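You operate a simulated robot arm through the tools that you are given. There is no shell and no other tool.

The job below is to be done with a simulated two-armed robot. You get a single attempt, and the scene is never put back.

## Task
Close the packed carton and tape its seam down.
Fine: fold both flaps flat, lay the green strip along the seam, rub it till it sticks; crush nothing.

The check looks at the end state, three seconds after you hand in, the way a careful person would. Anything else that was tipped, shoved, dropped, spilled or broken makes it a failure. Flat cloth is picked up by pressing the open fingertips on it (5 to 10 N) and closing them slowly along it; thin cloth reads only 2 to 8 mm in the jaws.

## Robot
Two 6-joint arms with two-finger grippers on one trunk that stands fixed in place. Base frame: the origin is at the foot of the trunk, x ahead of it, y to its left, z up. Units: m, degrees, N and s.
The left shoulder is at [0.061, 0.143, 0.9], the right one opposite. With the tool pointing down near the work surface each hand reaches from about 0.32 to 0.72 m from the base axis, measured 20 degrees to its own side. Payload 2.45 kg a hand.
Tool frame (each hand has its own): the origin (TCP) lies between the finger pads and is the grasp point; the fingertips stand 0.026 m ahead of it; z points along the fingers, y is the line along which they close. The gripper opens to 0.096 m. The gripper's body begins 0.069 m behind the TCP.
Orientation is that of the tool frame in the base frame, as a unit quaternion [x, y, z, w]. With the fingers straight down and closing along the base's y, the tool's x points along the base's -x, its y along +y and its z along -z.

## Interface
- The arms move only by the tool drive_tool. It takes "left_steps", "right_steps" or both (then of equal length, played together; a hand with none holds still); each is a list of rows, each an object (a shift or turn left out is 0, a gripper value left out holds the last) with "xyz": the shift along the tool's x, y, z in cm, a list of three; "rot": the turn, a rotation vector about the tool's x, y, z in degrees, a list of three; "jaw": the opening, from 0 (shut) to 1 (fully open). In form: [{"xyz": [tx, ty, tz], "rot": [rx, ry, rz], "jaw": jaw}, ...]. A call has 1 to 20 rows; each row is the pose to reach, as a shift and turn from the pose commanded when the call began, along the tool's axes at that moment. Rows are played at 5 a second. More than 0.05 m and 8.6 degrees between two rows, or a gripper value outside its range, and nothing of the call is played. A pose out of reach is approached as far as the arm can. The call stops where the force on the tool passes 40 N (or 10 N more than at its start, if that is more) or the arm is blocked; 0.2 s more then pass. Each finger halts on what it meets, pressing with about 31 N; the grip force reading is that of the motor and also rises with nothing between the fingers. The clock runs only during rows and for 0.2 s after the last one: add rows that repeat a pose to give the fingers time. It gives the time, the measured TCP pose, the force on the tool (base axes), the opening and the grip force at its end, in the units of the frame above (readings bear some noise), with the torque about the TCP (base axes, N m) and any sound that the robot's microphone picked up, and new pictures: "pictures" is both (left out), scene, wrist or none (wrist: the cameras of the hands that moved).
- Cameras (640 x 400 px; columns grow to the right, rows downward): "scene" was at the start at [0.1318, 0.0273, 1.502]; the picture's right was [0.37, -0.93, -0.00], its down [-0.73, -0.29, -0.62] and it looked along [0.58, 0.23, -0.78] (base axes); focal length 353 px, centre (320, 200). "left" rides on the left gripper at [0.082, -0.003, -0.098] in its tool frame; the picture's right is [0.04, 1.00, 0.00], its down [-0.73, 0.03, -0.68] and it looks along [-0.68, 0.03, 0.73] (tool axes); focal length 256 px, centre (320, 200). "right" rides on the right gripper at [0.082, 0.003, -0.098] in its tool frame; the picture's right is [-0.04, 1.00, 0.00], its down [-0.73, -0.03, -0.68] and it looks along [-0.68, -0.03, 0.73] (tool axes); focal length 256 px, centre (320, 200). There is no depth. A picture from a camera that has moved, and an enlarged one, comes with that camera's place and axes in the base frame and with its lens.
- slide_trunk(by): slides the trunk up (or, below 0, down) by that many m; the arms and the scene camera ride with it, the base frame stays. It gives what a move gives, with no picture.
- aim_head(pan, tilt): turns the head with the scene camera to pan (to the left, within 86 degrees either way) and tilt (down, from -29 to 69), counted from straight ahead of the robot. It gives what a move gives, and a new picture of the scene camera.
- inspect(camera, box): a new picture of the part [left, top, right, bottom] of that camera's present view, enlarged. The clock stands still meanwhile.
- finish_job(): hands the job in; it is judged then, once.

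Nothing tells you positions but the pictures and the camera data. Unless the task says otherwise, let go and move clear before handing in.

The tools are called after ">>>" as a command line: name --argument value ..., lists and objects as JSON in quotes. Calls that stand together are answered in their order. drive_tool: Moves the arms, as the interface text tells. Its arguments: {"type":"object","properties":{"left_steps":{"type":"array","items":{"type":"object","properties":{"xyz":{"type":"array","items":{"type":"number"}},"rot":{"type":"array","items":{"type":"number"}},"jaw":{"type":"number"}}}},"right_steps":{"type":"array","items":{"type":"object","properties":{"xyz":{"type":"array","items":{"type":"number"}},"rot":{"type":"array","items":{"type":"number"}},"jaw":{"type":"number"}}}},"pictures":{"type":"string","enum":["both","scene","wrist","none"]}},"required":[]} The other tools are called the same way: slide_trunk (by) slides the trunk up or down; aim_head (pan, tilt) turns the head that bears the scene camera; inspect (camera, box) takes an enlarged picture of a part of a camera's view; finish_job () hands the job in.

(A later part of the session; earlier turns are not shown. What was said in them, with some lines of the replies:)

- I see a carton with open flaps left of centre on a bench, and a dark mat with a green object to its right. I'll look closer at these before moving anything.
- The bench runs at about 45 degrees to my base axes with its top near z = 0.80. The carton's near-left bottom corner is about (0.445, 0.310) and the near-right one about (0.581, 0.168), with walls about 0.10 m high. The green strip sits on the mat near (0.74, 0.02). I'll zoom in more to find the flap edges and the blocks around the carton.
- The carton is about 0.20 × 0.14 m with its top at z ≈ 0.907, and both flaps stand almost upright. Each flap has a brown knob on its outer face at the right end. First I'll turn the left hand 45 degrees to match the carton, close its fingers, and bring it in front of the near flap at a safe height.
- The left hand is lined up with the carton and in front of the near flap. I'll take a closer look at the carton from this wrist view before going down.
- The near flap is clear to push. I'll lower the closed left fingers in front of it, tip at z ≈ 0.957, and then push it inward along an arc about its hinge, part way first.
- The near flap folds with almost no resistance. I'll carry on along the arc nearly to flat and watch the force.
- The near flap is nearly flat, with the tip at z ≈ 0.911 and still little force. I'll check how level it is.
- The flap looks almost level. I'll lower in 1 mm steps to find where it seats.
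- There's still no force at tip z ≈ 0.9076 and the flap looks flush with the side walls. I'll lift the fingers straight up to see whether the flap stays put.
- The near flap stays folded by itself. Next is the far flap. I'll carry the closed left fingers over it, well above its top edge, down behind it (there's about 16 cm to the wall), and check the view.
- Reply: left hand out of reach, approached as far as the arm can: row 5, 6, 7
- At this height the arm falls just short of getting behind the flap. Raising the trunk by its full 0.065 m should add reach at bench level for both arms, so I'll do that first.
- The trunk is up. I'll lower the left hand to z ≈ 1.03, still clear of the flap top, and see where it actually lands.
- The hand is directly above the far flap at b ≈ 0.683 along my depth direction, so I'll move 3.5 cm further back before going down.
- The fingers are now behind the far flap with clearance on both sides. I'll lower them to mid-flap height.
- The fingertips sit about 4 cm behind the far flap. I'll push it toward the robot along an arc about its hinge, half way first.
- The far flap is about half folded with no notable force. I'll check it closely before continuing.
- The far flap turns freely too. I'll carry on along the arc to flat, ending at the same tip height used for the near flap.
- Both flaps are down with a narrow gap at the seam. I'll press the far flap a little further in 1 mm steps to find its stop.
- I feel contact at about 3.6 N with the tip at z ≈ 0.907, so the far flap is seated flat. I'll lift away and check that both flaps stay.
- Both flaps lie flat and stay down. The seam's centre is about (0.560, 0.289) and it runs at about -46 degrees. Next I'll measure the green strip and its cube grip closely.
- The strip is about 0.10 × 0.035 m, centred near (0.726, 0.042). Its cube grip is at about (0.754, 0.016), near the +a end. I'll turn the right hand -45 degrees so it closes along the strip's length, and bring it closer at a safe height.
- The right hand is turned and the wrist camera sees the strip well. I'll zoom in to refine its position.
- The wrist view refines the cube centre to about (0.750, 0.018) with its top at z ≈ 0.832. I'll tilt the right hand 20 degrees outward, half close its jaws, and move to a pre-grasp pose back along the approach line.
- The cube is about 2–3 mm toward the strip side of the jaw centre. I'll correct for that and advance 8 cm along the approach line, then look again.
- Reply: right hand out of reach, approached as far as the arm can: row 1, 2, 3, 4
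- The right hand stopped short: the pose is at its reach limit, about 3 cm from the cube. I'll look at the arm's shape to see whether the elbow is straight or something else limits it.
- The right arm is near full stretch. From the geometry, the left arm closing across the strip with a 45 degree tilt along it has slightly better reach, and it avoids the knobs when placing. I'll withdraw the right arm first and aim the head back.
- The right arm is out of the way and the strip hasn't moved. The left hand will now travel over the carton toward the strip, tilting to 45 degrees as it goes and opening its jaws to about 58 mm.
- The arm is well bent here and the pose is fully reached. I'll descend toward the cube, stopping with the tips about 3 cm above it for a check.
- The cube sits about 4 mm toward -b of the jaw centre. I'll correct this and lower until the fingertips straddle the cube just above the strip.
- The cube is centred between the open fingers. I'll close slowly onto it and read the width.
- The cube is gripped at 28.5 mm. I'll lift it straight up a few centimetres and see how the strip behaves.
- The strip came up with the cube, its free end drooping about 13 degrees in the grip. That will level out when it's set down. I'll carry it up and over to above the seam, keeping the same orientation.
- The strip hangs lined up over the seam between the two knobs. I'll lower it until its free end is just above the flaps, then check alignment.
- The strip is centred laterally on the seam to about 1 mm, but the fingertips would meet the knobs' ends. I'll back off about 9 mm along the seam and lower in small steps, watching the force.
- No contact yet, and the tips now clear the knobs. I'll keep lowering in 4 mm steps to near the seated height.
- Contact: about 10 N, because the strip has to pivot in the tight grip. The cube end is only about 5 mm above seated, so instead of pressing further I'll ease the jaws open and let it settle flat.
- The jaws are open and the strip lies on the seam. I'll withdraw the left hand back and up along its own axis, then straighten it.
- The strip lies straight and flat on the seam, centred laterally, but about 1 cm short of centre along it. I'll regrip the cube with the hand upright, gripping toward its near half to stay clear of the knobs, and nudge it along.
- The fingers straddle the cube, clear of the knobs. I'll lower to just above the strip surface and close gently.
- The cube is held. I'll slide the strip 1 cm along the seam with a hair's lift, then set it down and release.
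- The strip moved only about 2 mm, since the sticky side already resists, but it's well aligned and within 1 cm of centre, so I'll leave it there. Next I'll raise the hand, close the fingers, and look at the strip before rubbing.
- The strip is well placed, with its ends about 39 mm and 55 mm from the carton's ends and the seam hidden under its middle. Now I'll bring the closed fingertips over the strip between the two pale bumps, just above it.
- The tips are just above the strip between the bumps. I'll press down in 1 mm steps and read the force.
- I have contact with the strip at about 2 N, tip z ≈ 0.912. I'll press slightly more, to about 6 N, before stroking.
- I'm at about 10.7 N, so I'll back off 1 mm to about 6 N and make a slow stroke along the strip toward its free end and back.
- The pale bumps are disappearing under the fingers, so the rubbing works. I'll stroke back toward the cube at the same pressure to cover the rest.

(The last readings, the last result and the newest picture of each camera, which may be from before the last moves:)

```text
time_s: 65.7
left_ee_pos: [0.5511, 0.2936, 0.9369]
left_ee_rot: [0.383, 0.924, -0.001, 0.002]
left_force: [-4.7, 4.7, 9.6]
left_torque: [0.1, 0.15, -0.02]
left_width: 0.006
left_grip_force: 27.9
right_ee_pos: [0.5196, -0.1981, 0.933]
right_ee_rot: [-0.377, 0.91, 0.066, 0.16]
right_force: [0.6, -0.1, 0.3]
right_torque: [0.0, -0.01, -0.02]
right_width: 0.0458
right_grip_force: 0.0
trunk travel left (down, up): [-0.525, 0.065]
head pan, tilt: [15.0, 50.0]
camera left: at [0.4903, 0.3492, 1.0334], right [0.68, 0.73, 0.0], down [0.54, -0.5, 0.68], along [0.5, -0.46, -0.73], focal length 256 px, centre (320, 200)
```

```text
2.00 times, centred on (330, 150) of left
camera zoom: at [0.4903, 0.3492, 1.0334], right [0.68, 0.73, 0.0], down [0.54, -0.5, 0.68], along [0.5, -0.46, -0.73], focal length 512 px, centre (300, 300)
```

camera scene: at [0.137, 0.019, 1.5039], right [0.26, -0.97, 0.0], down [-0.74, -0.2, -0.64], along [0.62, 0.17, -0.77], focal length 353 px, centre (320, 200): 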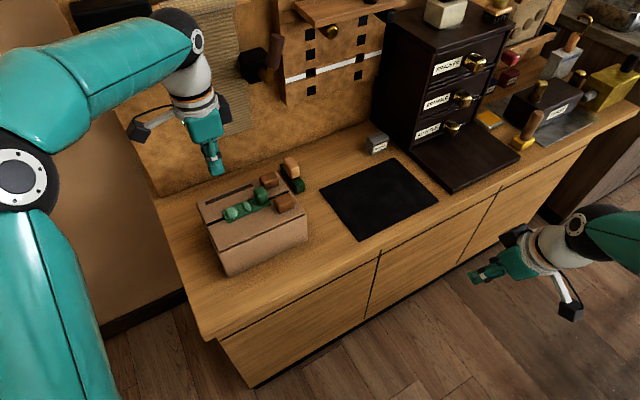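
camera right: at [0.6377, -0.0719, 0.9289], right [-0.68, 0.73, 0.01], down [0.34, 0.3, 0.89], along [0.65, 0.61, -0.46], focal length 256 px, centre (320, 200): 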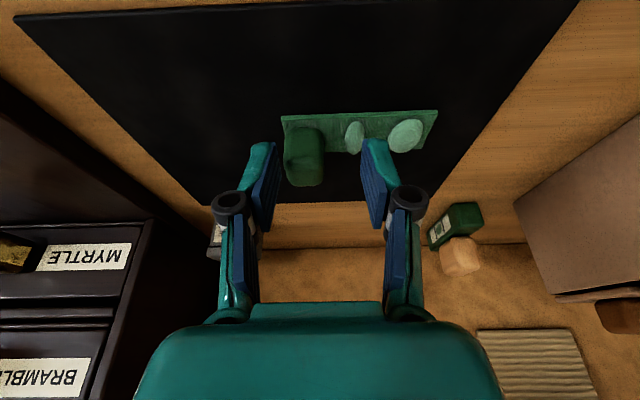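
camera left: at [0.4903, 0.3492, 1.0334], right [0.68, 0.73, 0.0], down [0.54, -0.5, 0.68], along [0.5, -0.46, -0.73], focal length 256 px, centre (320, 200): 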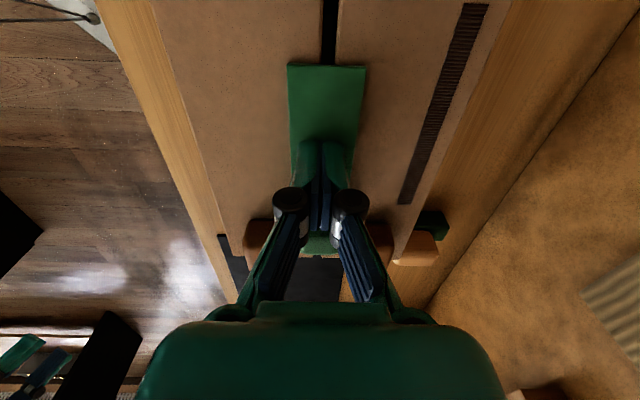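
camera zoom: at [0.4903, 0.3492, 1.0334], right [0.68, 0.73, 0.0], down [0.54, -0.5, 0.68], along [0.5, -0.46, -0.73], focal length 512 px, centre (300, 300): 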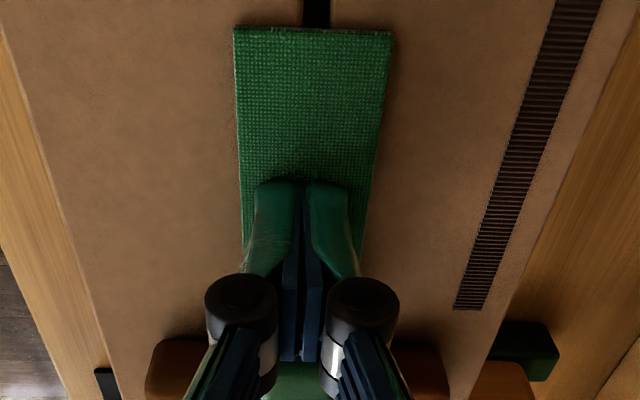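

Both bumps are gone and the strip lies flat. I'll do another full back-and-forth stroke at the same pressure to be sure it bonds along its length.

>>> drive_tool --left_steps '[{"xyz": [0.45, 0, 0]}, {"xyz": [0.9, 0, 0]}, {"xyz": [1.35, 0, 0]}, {"xyz": [1.8, 0, 0]}, {"xyz": [2.25, 0, 0]}, {"xyz": [2.7, 0, 0]}, {"xyz": [3.15, 0, 0]}, {"xyz": [3.6, 0, 0]}, {"xyz": [4.05, 0, 0]}, {"xyz": [4.4, 0, 0]}, {"xyz": [4.05, 0, 0]}, {"xyz": [3.6, 0, 0]}, {"xyz": [3.15, 0, 0]}, {"xyz": [2.7, 0, 0]}, {"xyz": [2.25, 0, 0]}, {"xyz": [1.8, 0, 0]}, {"xyz": [1.35, 0, 0]}, {"xyz": [0.9, 0, 0]}, {"xyz": [0.45, 0, 0]}, {"xyz": [0.1, 0, 0]}]' --pictures "wrist"

>>> inspect --camera "scene" --box '[190, 150, 310, 240]'

```text
time_s: 69.9
left_ee_pos: [0.5526, 0.2944, 0.9365]
left_ee_rot: [0.383, 0.924, 0.001, 0.001]
left_force: [-3.0, 3.6, 6.7]
left_torque: [0.1, 0.09, 0.0]
left_width: 0.0059
left_grip_force: 28.3
right_ee_pos: [0.5212, -0.197, 0.9325]
right_ee_rot: [-0.377, 0.91, 0.067, 0.16]
right_force: [0.1, 0.1, 0.1]
right_torque: [0.0, -0.05, -0.02]
right_width: 0.0462
right_grip_force: 0.1
trunk travel left (down, up): [-0.525, 0.065]
head pan, tilt: [15.0, 50.0]
camera left: at [0.4905, 0.3503, 1.0336], right [0.68, 0.73, 0.0], down [0.54, -0.5, 0.68], along [0.5, -0.46, -0.73], focal length 256 px, centre (320, 200)
```

left: 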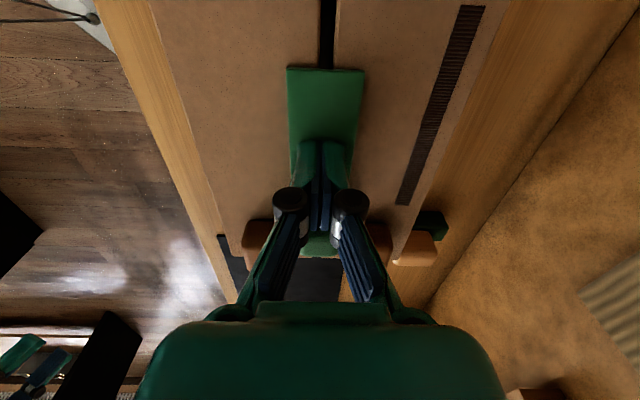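

```text
4.44 times, centred on (250, 195) of scene
camera zoom: at [0.135, 0.0194, 1.5041], right [0.26, -0.97, 0.0], down [-0.74, -0.2, -0.64], along [0.62, 0.17, -0.77], focal length 1569 px, centre (631, 222)
```

zoom: 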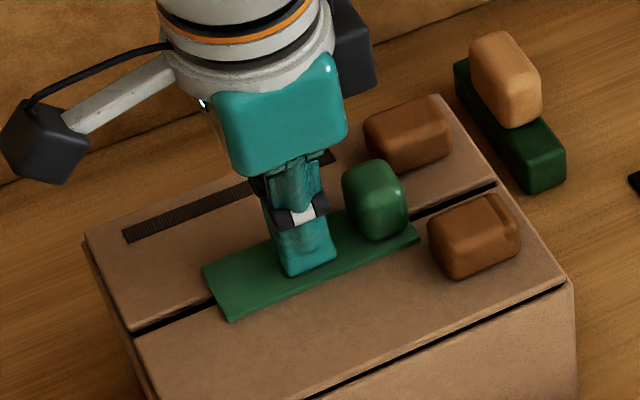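

The surface looks smooth and no bump is left. I'll lift off and inspect the strip and flaps closely.

>>> drive_tool --left_steps '[{"xyz": [0, 0, -0.5]}, {"xyz": [0.5, 0, -2.5]}, {"xyz": [2, 0, -5]}, {"xyz": [4, 0, -9]}, {"xyz": [7, 0, -12]}, {"xyz": [7, 0, -12]}]' --pictures "both"

>>> inspect --camera "scene" --box '[190, 150, 310, 240]'

>>> inspect --camera "left" --box '[200, 0, 460, 200]'

```text
time_s: 71.3
left_ee_pos: [0.5032, 0.3446, 1.0548]
left_ee_rot: [0.384, 0.923, -0.001, 0.001]
left_force: [-0.5, -0.7, -0.1]
left_torque: [0.01, 0.01, 0.0]
left_width: 0.0
left_grip_force: 28.3
right_ee_pos: [0.5215, -0.1988, 0.9322]
right_ee_rot: [-0.376, 0.91, 0.067, 0.161]
right_force: [0.1, 0.1, -0.3]
right_torque: [0.01, 0.01, 0.0]
right_width: 0.0462
right_grip_force: 0.1
trunk travel left (down, up): [-0.525, 0.065]
head pan, tilt: [15.0, 50.0]
camera scene: at [0.1369, 0.019, 1.5039], right [0.26, -0.97, 0.0], down [-0.74, -0.2, -0.64], along [0.62, 0.17, -0.77], focal length 353 px, centre (320, 200)
camera left: at [0.4418, 0.3994, 1.1517], right [0.68, 0.73, 0.0], down [0.54, -0.5, 0.68], along [0.5, -0.46, -0.73], focal length 256 px, centre (320, 200)
```

scene: 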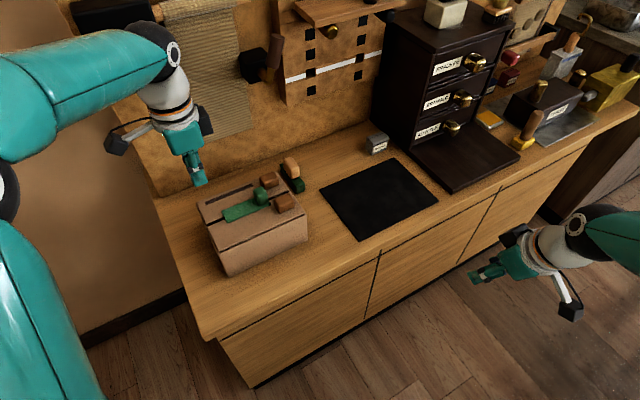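
left: 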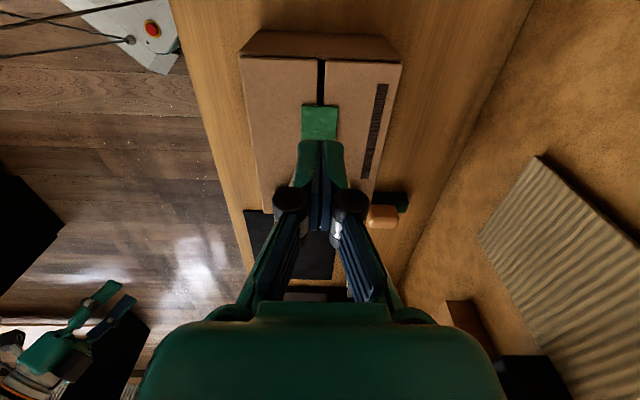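

```text
4.44 times, centred on (250, 195) of scene
camera zoom: at [0.1369, 0.019, 1.5039], right [0.26, -0.97, 0.0], down [-0.74, -0.2, -0.64], along [0.62, 0.17, -0.77], focal length 1569 px, centre (631, 222)
```

zoom: 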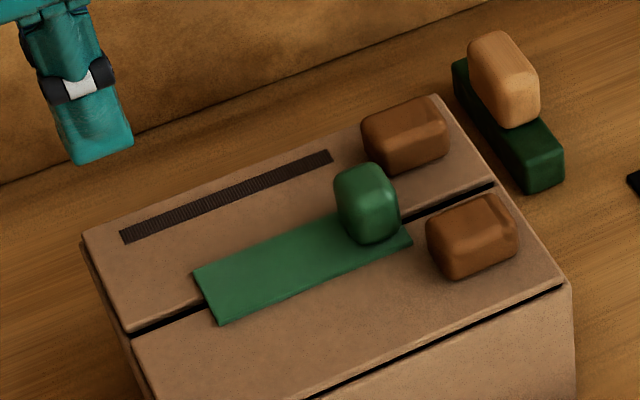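

```text
2.00 times, centred on (330, 100) of left
camera zoom: at [0.4418, 0.3994, 1.1517], right [0.68, 0.73, 0.0], down [0.54, -0.5, 0.68], along [0.5, -0.46, -0.73], focal length 512 px, centre (300, 400)
```

zoom: 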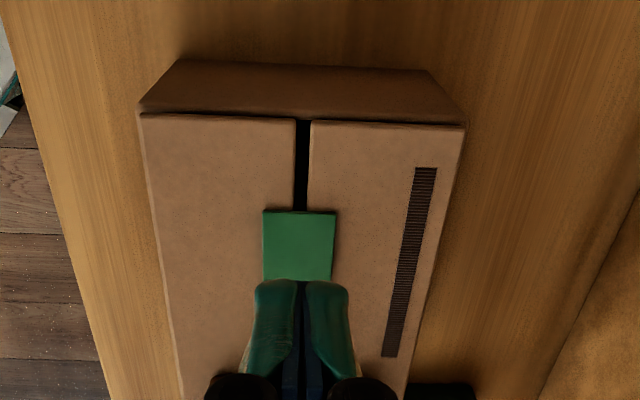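

After unloading, the strip sprang back to exactly where it was, so it's bonded, and both bumps are gone. For completeness I'll also press the cube end down gently, since strokes couldn't reach under the cube.

>>> drive_tool --left_steps '[{"xyz": [-3, 0, 0]}, {"xyz": [-6, 0, 1]}, {"xyz": [-9, 0, 3]}, {"xyz": [-10.5, 0, 5.5]}, {"xyz": [-10.5, 0, 8]}, {"xyz": [-10.5, 0, 8.6]}, {"xyz": [-10.5, 0, 8.6]}]' --pictures "wrist"

>>> inspect --camera "scene" --box '[190, 150, 310, 240]'

```text
time_s: 72.9
left_ee_pos: [0.5764, 0.27, 0.9703]
left_ee_rot: [0.383, 0.924, 0.0, 0.002]
left_force: [1.9, -0.7, 5.6]
left_torque: [0.01, -0.05, -0.02]
left_width: 0.0061
left_grip_force: 28.7
right_ee_pos: [0.5207, -0.1986, 0.9332]
right_ee_rot: [-0.377, 0.91, 0.067, 0.16]
right_force: [-0.5, -0.1, 0.3]
right_torque: [0.03, -0.01, 0.01]
right_width: 0.0463
right_grip_force: 0.1
trunk travel left (down, up): [-0.525, 0.065]
head pan, tilt: [15.0, 50.0]
camera left: at [0.5144, 0.3245, 1.0675], right [0.68, 0.73, 0.0], down [0.54, -0.5, 0.68], along [0.5, -0.46, -0.73], focal length 256 px, centre (320, 200)
```

left: 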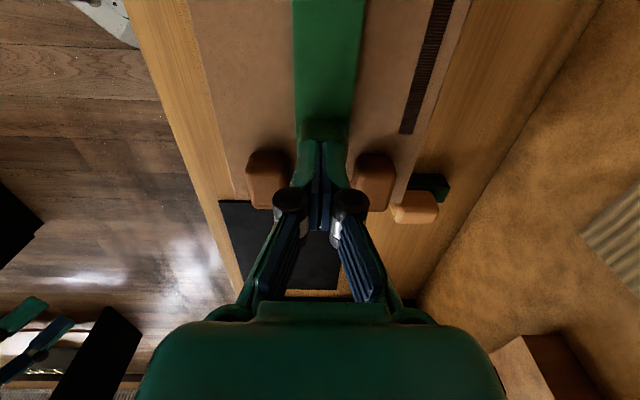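

```text
4.44 times, centred on (250, 195) of scene
camera zoom: at [0.1359, 0.019, 1.5042], right [0.26, -0.97, 0.0], down [-0.74, -0.2, -0.64], along [0.62, 0.17, -0.77], focal length 1569 px, centre (631, 222)
```

zoom: 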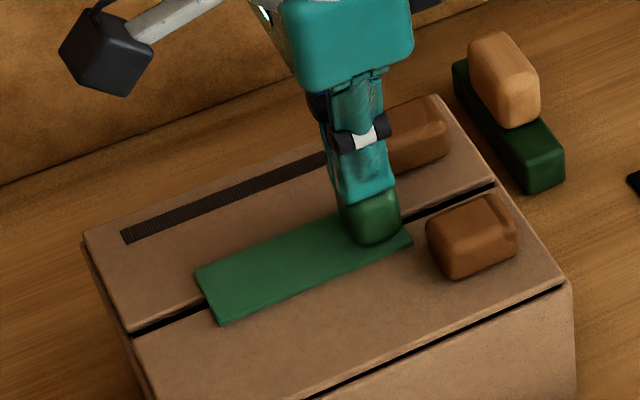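

The fingertips already press the cube with about 5.6 N. I'll press very slightly more, hold for a second, and then lift away.

>>> drive_tool --left_steps '[{"xyz": [0, 0, 0.08]}, {"xyz": [0, 0, 0.08]}, {"xyz": [0, 0, 0.08]}, {"xyz": [0, 0, 0.08]}, {"xyz": [0, 0, 0.08]}]' --pictures "none"

```text
time_s: 74.1
left_ee_pos: [0.5756, 0.2692, 0.97]
left_ee_rot: [0.382, 0.924, 0.0, 0.002]
left_force: [1.6, -0.6, 9.8]
left_torque: [0.0, 0.01, 0.01]
left_width: 0.0059
left_grip_force: 28.3
right_ee_pos: [0.5209, -0.1982, 0.9332]
right_ee_rot: [-0.377, 0.91, 0.066, 0.161]
right_force: [-0.5, 0.3, 0.2]
right_torque: [-0.04, 0.0, 0.04]
right_width: 0.0461
right_grip_force: 0.1
trunk travel left (down, up): [-0.525, 0.065]
head pan, tilt: [15.0, 50.0]
```

The cube end is pressed at just under 10 N. I'll lift straight up and move the left hand well clear of the carton.

>>> drive_tool --left_steps '[{"xyz": [0, 0, -0.5]}, {"xyz": [0, 0, -2]}, {"xyz": [0, 0, -5]}, {"xyz": [0, 0, -9]}, {"xyz": [3, -2, -12]}, {"xyz": [6, -5, -14]}, {"xyz": [9, -9, -15]}, {"xyz": [11, -13, -15]}, {"xyz": [12, -16, -15]}]' --pictures "both"

>>> inspect --camera "scene" --box '[190, 150, 310, 280]'

>>> inspect --camera "left" --box '[280, 0, 640, 220]'

```text
refused: row 7 steps farther than a row can; nothing moved
```

```text
3.08 times, centred on (250, 215) of scene
camera zoom: at [0.1353, 0.0188, 1.5042], right [0.26, -0.97, 0.0], down [-0.74, -0.2, -0.64], along [0.62, 0.17, -0.77], focal length 1086 px, centre (535, 154)
```

zoom: 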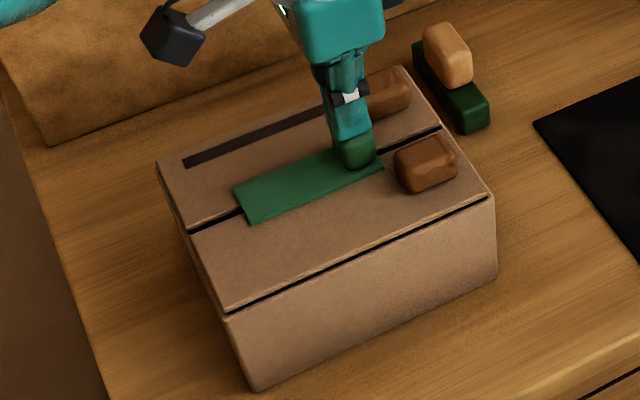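

```text
1.78 times, centred on (460, 110) of left
camera zoom: at [0.5143, 0.3244, 1.0673], right [0.68, 0.73, 0.0], down [0.54, -0.5, 0.68], along [0.5, -0.46, -0.73], focal length 455 px, centre (71, 360)
```

zoom: 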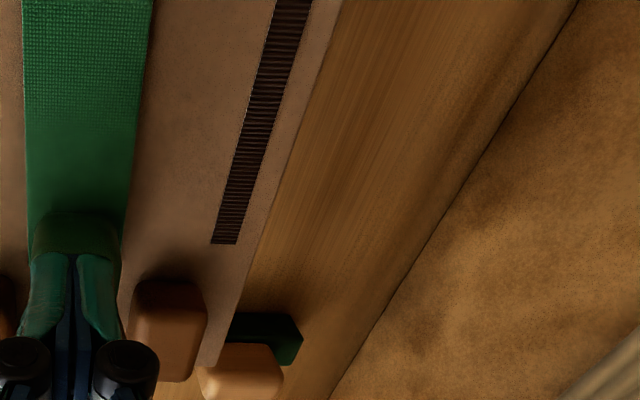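

One row stepped too far, so nothing moved. I'll resend the retreat with smaller steps.

>>> drive_tool --left_steps '[{"xyz": [0, 0, -0.5]}, {"xyz": [0, 0, -2]}, {"xyz": [0, 0, -5]}, {"xyz": [0, 0, -9]}, {"xyz": [2, -2, -12]}, {"xyz": [4, -5, -14]}, {"xyz": [6, -8, -15]}, {"xyz": [8, -11, -15]}, {"xyz": [10, -14, -15]}, {"xyz": [11, -17, -15]}]' --pictures "both"

>>> inspect --camera "scene" --box '[190, 150, 310, 280]'

>>> inspect --camera "left" --box '[280, 0, 640, 220]'

```text
time_s: 76.3
left_ee_pos: [0.3769, 0.2281, 1.1186]
left_ee_rot: [0.383, 0.924, 0.0, 0.002]
left_force: [0.6, 0.8, 0.2]
left_torque: [0.0, -0.01, 0.0]
left_width: 0.0
left_grip_force: 28.8
right_ee_pos: [0.5205, -0.1977, 0.9322]
right_ee_rot: [-0.377, 0.91, 0.067, 0.161]
right_force: [-0.1, 0.4, 0.5]
right_torque: [-0.02, -0.03, 0.02]
right_width: 0.046
right_grip_force: 0.0
trunk travel left (down, up): [-0.525, 0.065]
head pan, tilt: [15.0, 50.0]
camera scene: at [0.135, 0.0191, 1.5042], right [0.26, -0.97, 0.0], down [-0.74, -0.2, -0.64], along [0.62, 0.17, -0.77], focal length 353 px, centre (320, 200)
camera left: at [0.3151, 0.2837, 1.2165], right [0.68, 0.73, 0.0], down [0.54, -0.5, 0.68], along [0.5, -0.46, -0.73], focal length 256 px, centre (320, 200)
```

scene: 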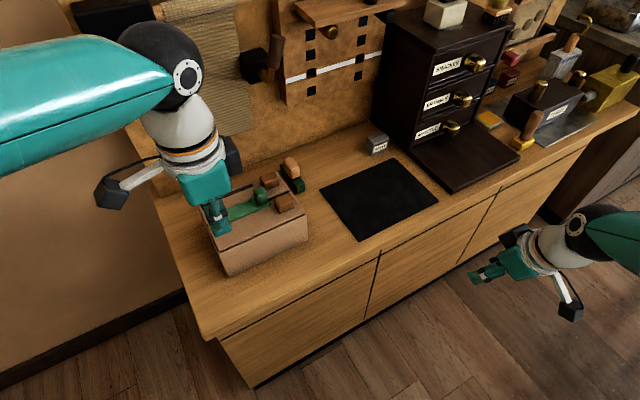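
left: 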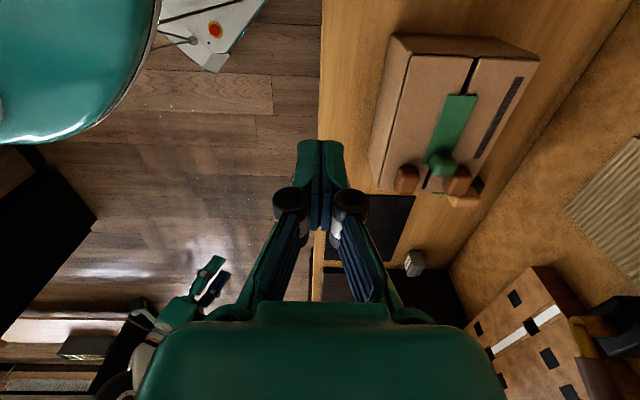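

```text
3.08 times, centred on (250, 215) of scene
camera zoom: at [0.135, 0.0191, 1.5042], right [0.26, -0.97, 0.0], down [-0.74, -0.2, -0.64], along [0.62, 0.17, -0.77], focal length 1086 px, centre (535, 154)
```

zoom: 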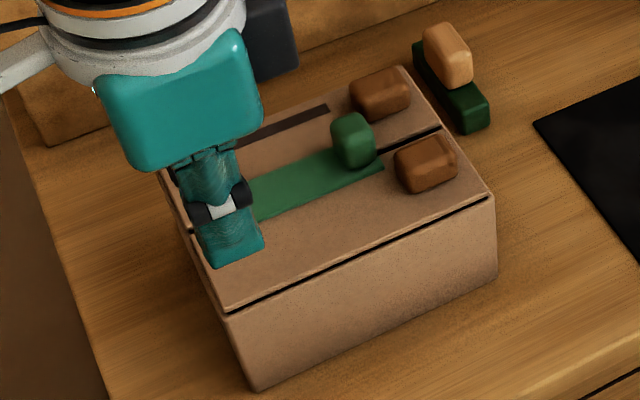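

```text
1.78 times, centred on (460, 110) of left
camera zoom: at [0.3151, 0.2837, 1.2165], right [0.68, 0.73, 0.0], down [0.54, -0.5, 0.68], along [0.5, -0.46, -0.73], focal length 455 px, centre (71, 360)
```

zoom: 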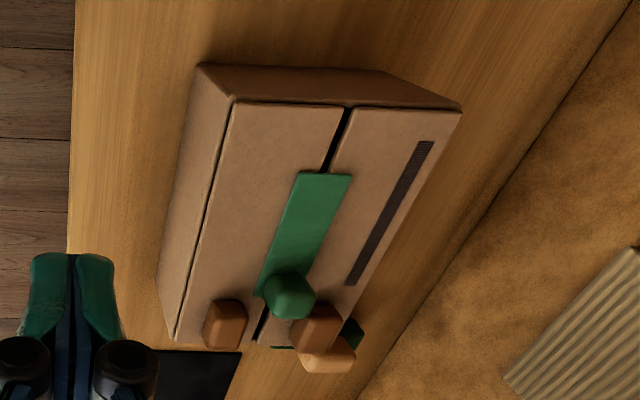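

The left hand is clear. I'll take high zoom looks at the finished carton from both cameras to check flatness and confirm nothing else moved.

>>> inspect --camera "scene" --box '[235, 165, 315, 225]'

>>> inspect --camera "left" --box '[360, 30, 550, 210]'

>>> inspect --camera "scene" --box '[260, 120, 460, 250]'

```text
6.67 times, centred on (275, 195) of scene
camera zoom: at [0.135, 0.0191, 1.5042], right [0.26, -0.97, 0.0], down [-0.74, -0.2, -0.64], along [0.62, 0.17, -0.77], focal length 2354 px, centre (620, 233)
```

zoom: 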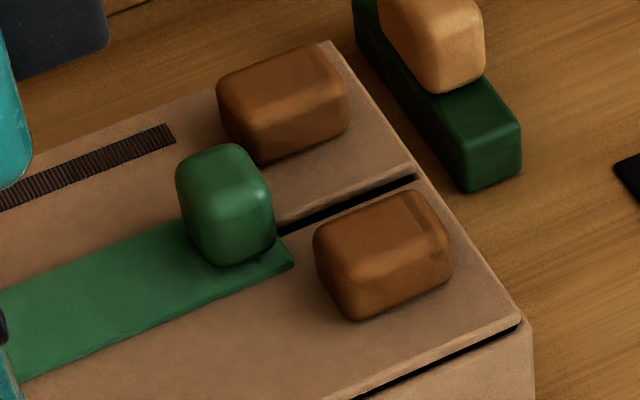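

```text
2.22 times, centred on (455, 120) of left
camera zoom: at [0.3151, 0.2837, 1.2165], right [0.68, 0.73, 0.0], down [0.54, -0.5, 0.68], along [0.5, -0.46, -0.73], focal length 569 px, centre (20, 378)
```

zoom: 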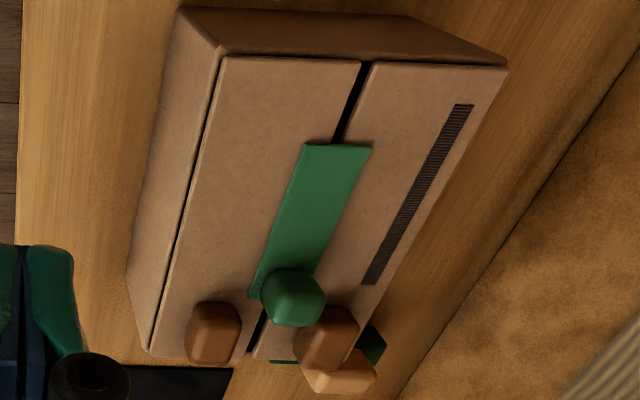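

```text
3.08 times, centred on (360, 185) of scene
camera zoom: at [0.135, 0.0191, 1.5042], right [0.26, -0.97, 0.0], down [-0.74, -0.2, -0.64], along [0.62, 0.17, -0.77], focal length 1086 px, centre (197, 246)
```

zoom: 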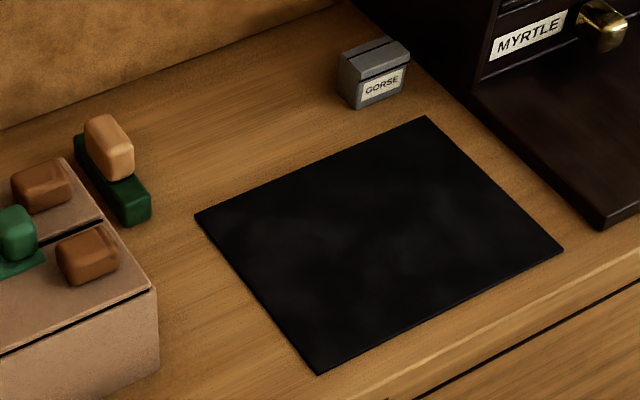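

Everything looks in order from above. As a last check, I'll use the right wrist camera, which sits low and may see the lid edge-on.

>>> inspect --camera "right" --box '[0, 0, 640, 400]'

>>> inspect --camera "right" --box '[440, 60, 640, 200]'

```text
1.00 times, centred on (320, 200) of right (not enlarged: the box is as wide or as high as the picture)
camera zoom: at [0.4389, -0.2739, 0.9973], right [-0.68, 0.73, 0.01], down [0.34, 0.3, 0.89], along [0.65, 0.61, -0.46], focal length 256 px, centre (320, 200)
```

zoom: 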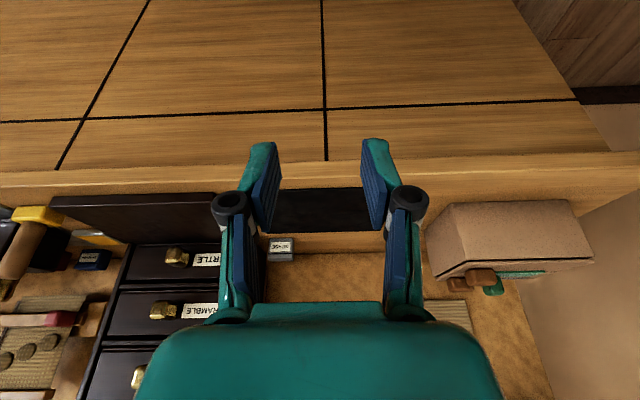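

```text
2.86 times, centred on (540, 130) of right
camera zoom: at [0.4389, -0.2739, 0.9973], right [-0.68, 0.73, 0.01], down [0.34, 0.3, 0.89], along [0.65, 0.61, -0.46], focal length 731 px, centre (-309, 400)
```

zoom: 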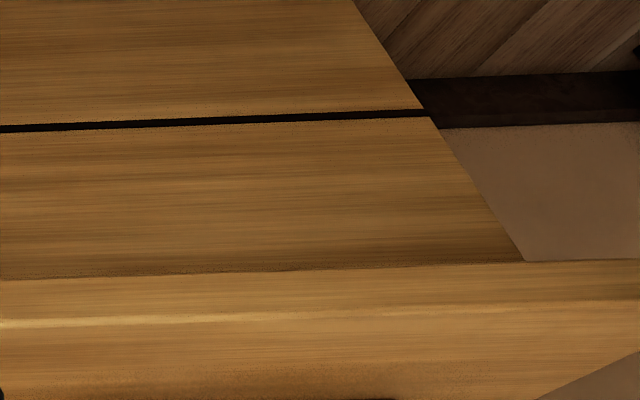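

>>> inspect --camera "right" --box '[420, 190, 600, 310]'

```text
3.33 times, centred on (510, 250) of right
camera zoom: at [0.4389, -0.2739, 0.9973], right [-0.68, 0.73, 0.01], down [0.34, 0.3, 0.89], along [0.65, 0.61, -0.46], focal length 853 px, centre (-313, 33)
```

zoom: 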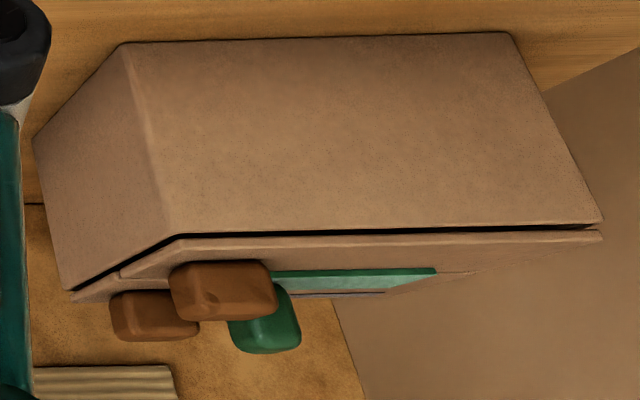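

From this low angle both flaps lie flat and level with each other, with only the natural thin gap above the walls. The strip lies flat across the seam with its bumps rubbed out, nothing else has moved, and both hands are clear, so I'm handing in.

>>> finish_job

```text
The job is handed in.
```

The carton is closed and taped, and the job is handed in. I haven't seen the check's result.

- **Flaps:** both are folded flat and stayed down on their own. A low side view showed them level with each other.
- **Strip:** the green strip covers the seam and is centred on it side to side. Lengthwise it sits up to about 1 cm off centre. I tried to slide it to the middle, but it moved only about 2 mm.
- **Rubbing:** I stroked the strip at about 7–10 N until both raised bumps disappeared, then pressed down the end under the cube. When I lifted off, the strip sprang back to where I had laid it, which I take to mean it has stuck.
- **Forces and surroundings:** the highest reading was about 11 N. In the final pictures the carton looks uncrushed, the mat, green block and labelled box look undisturbed, and both hands are empty and clear.
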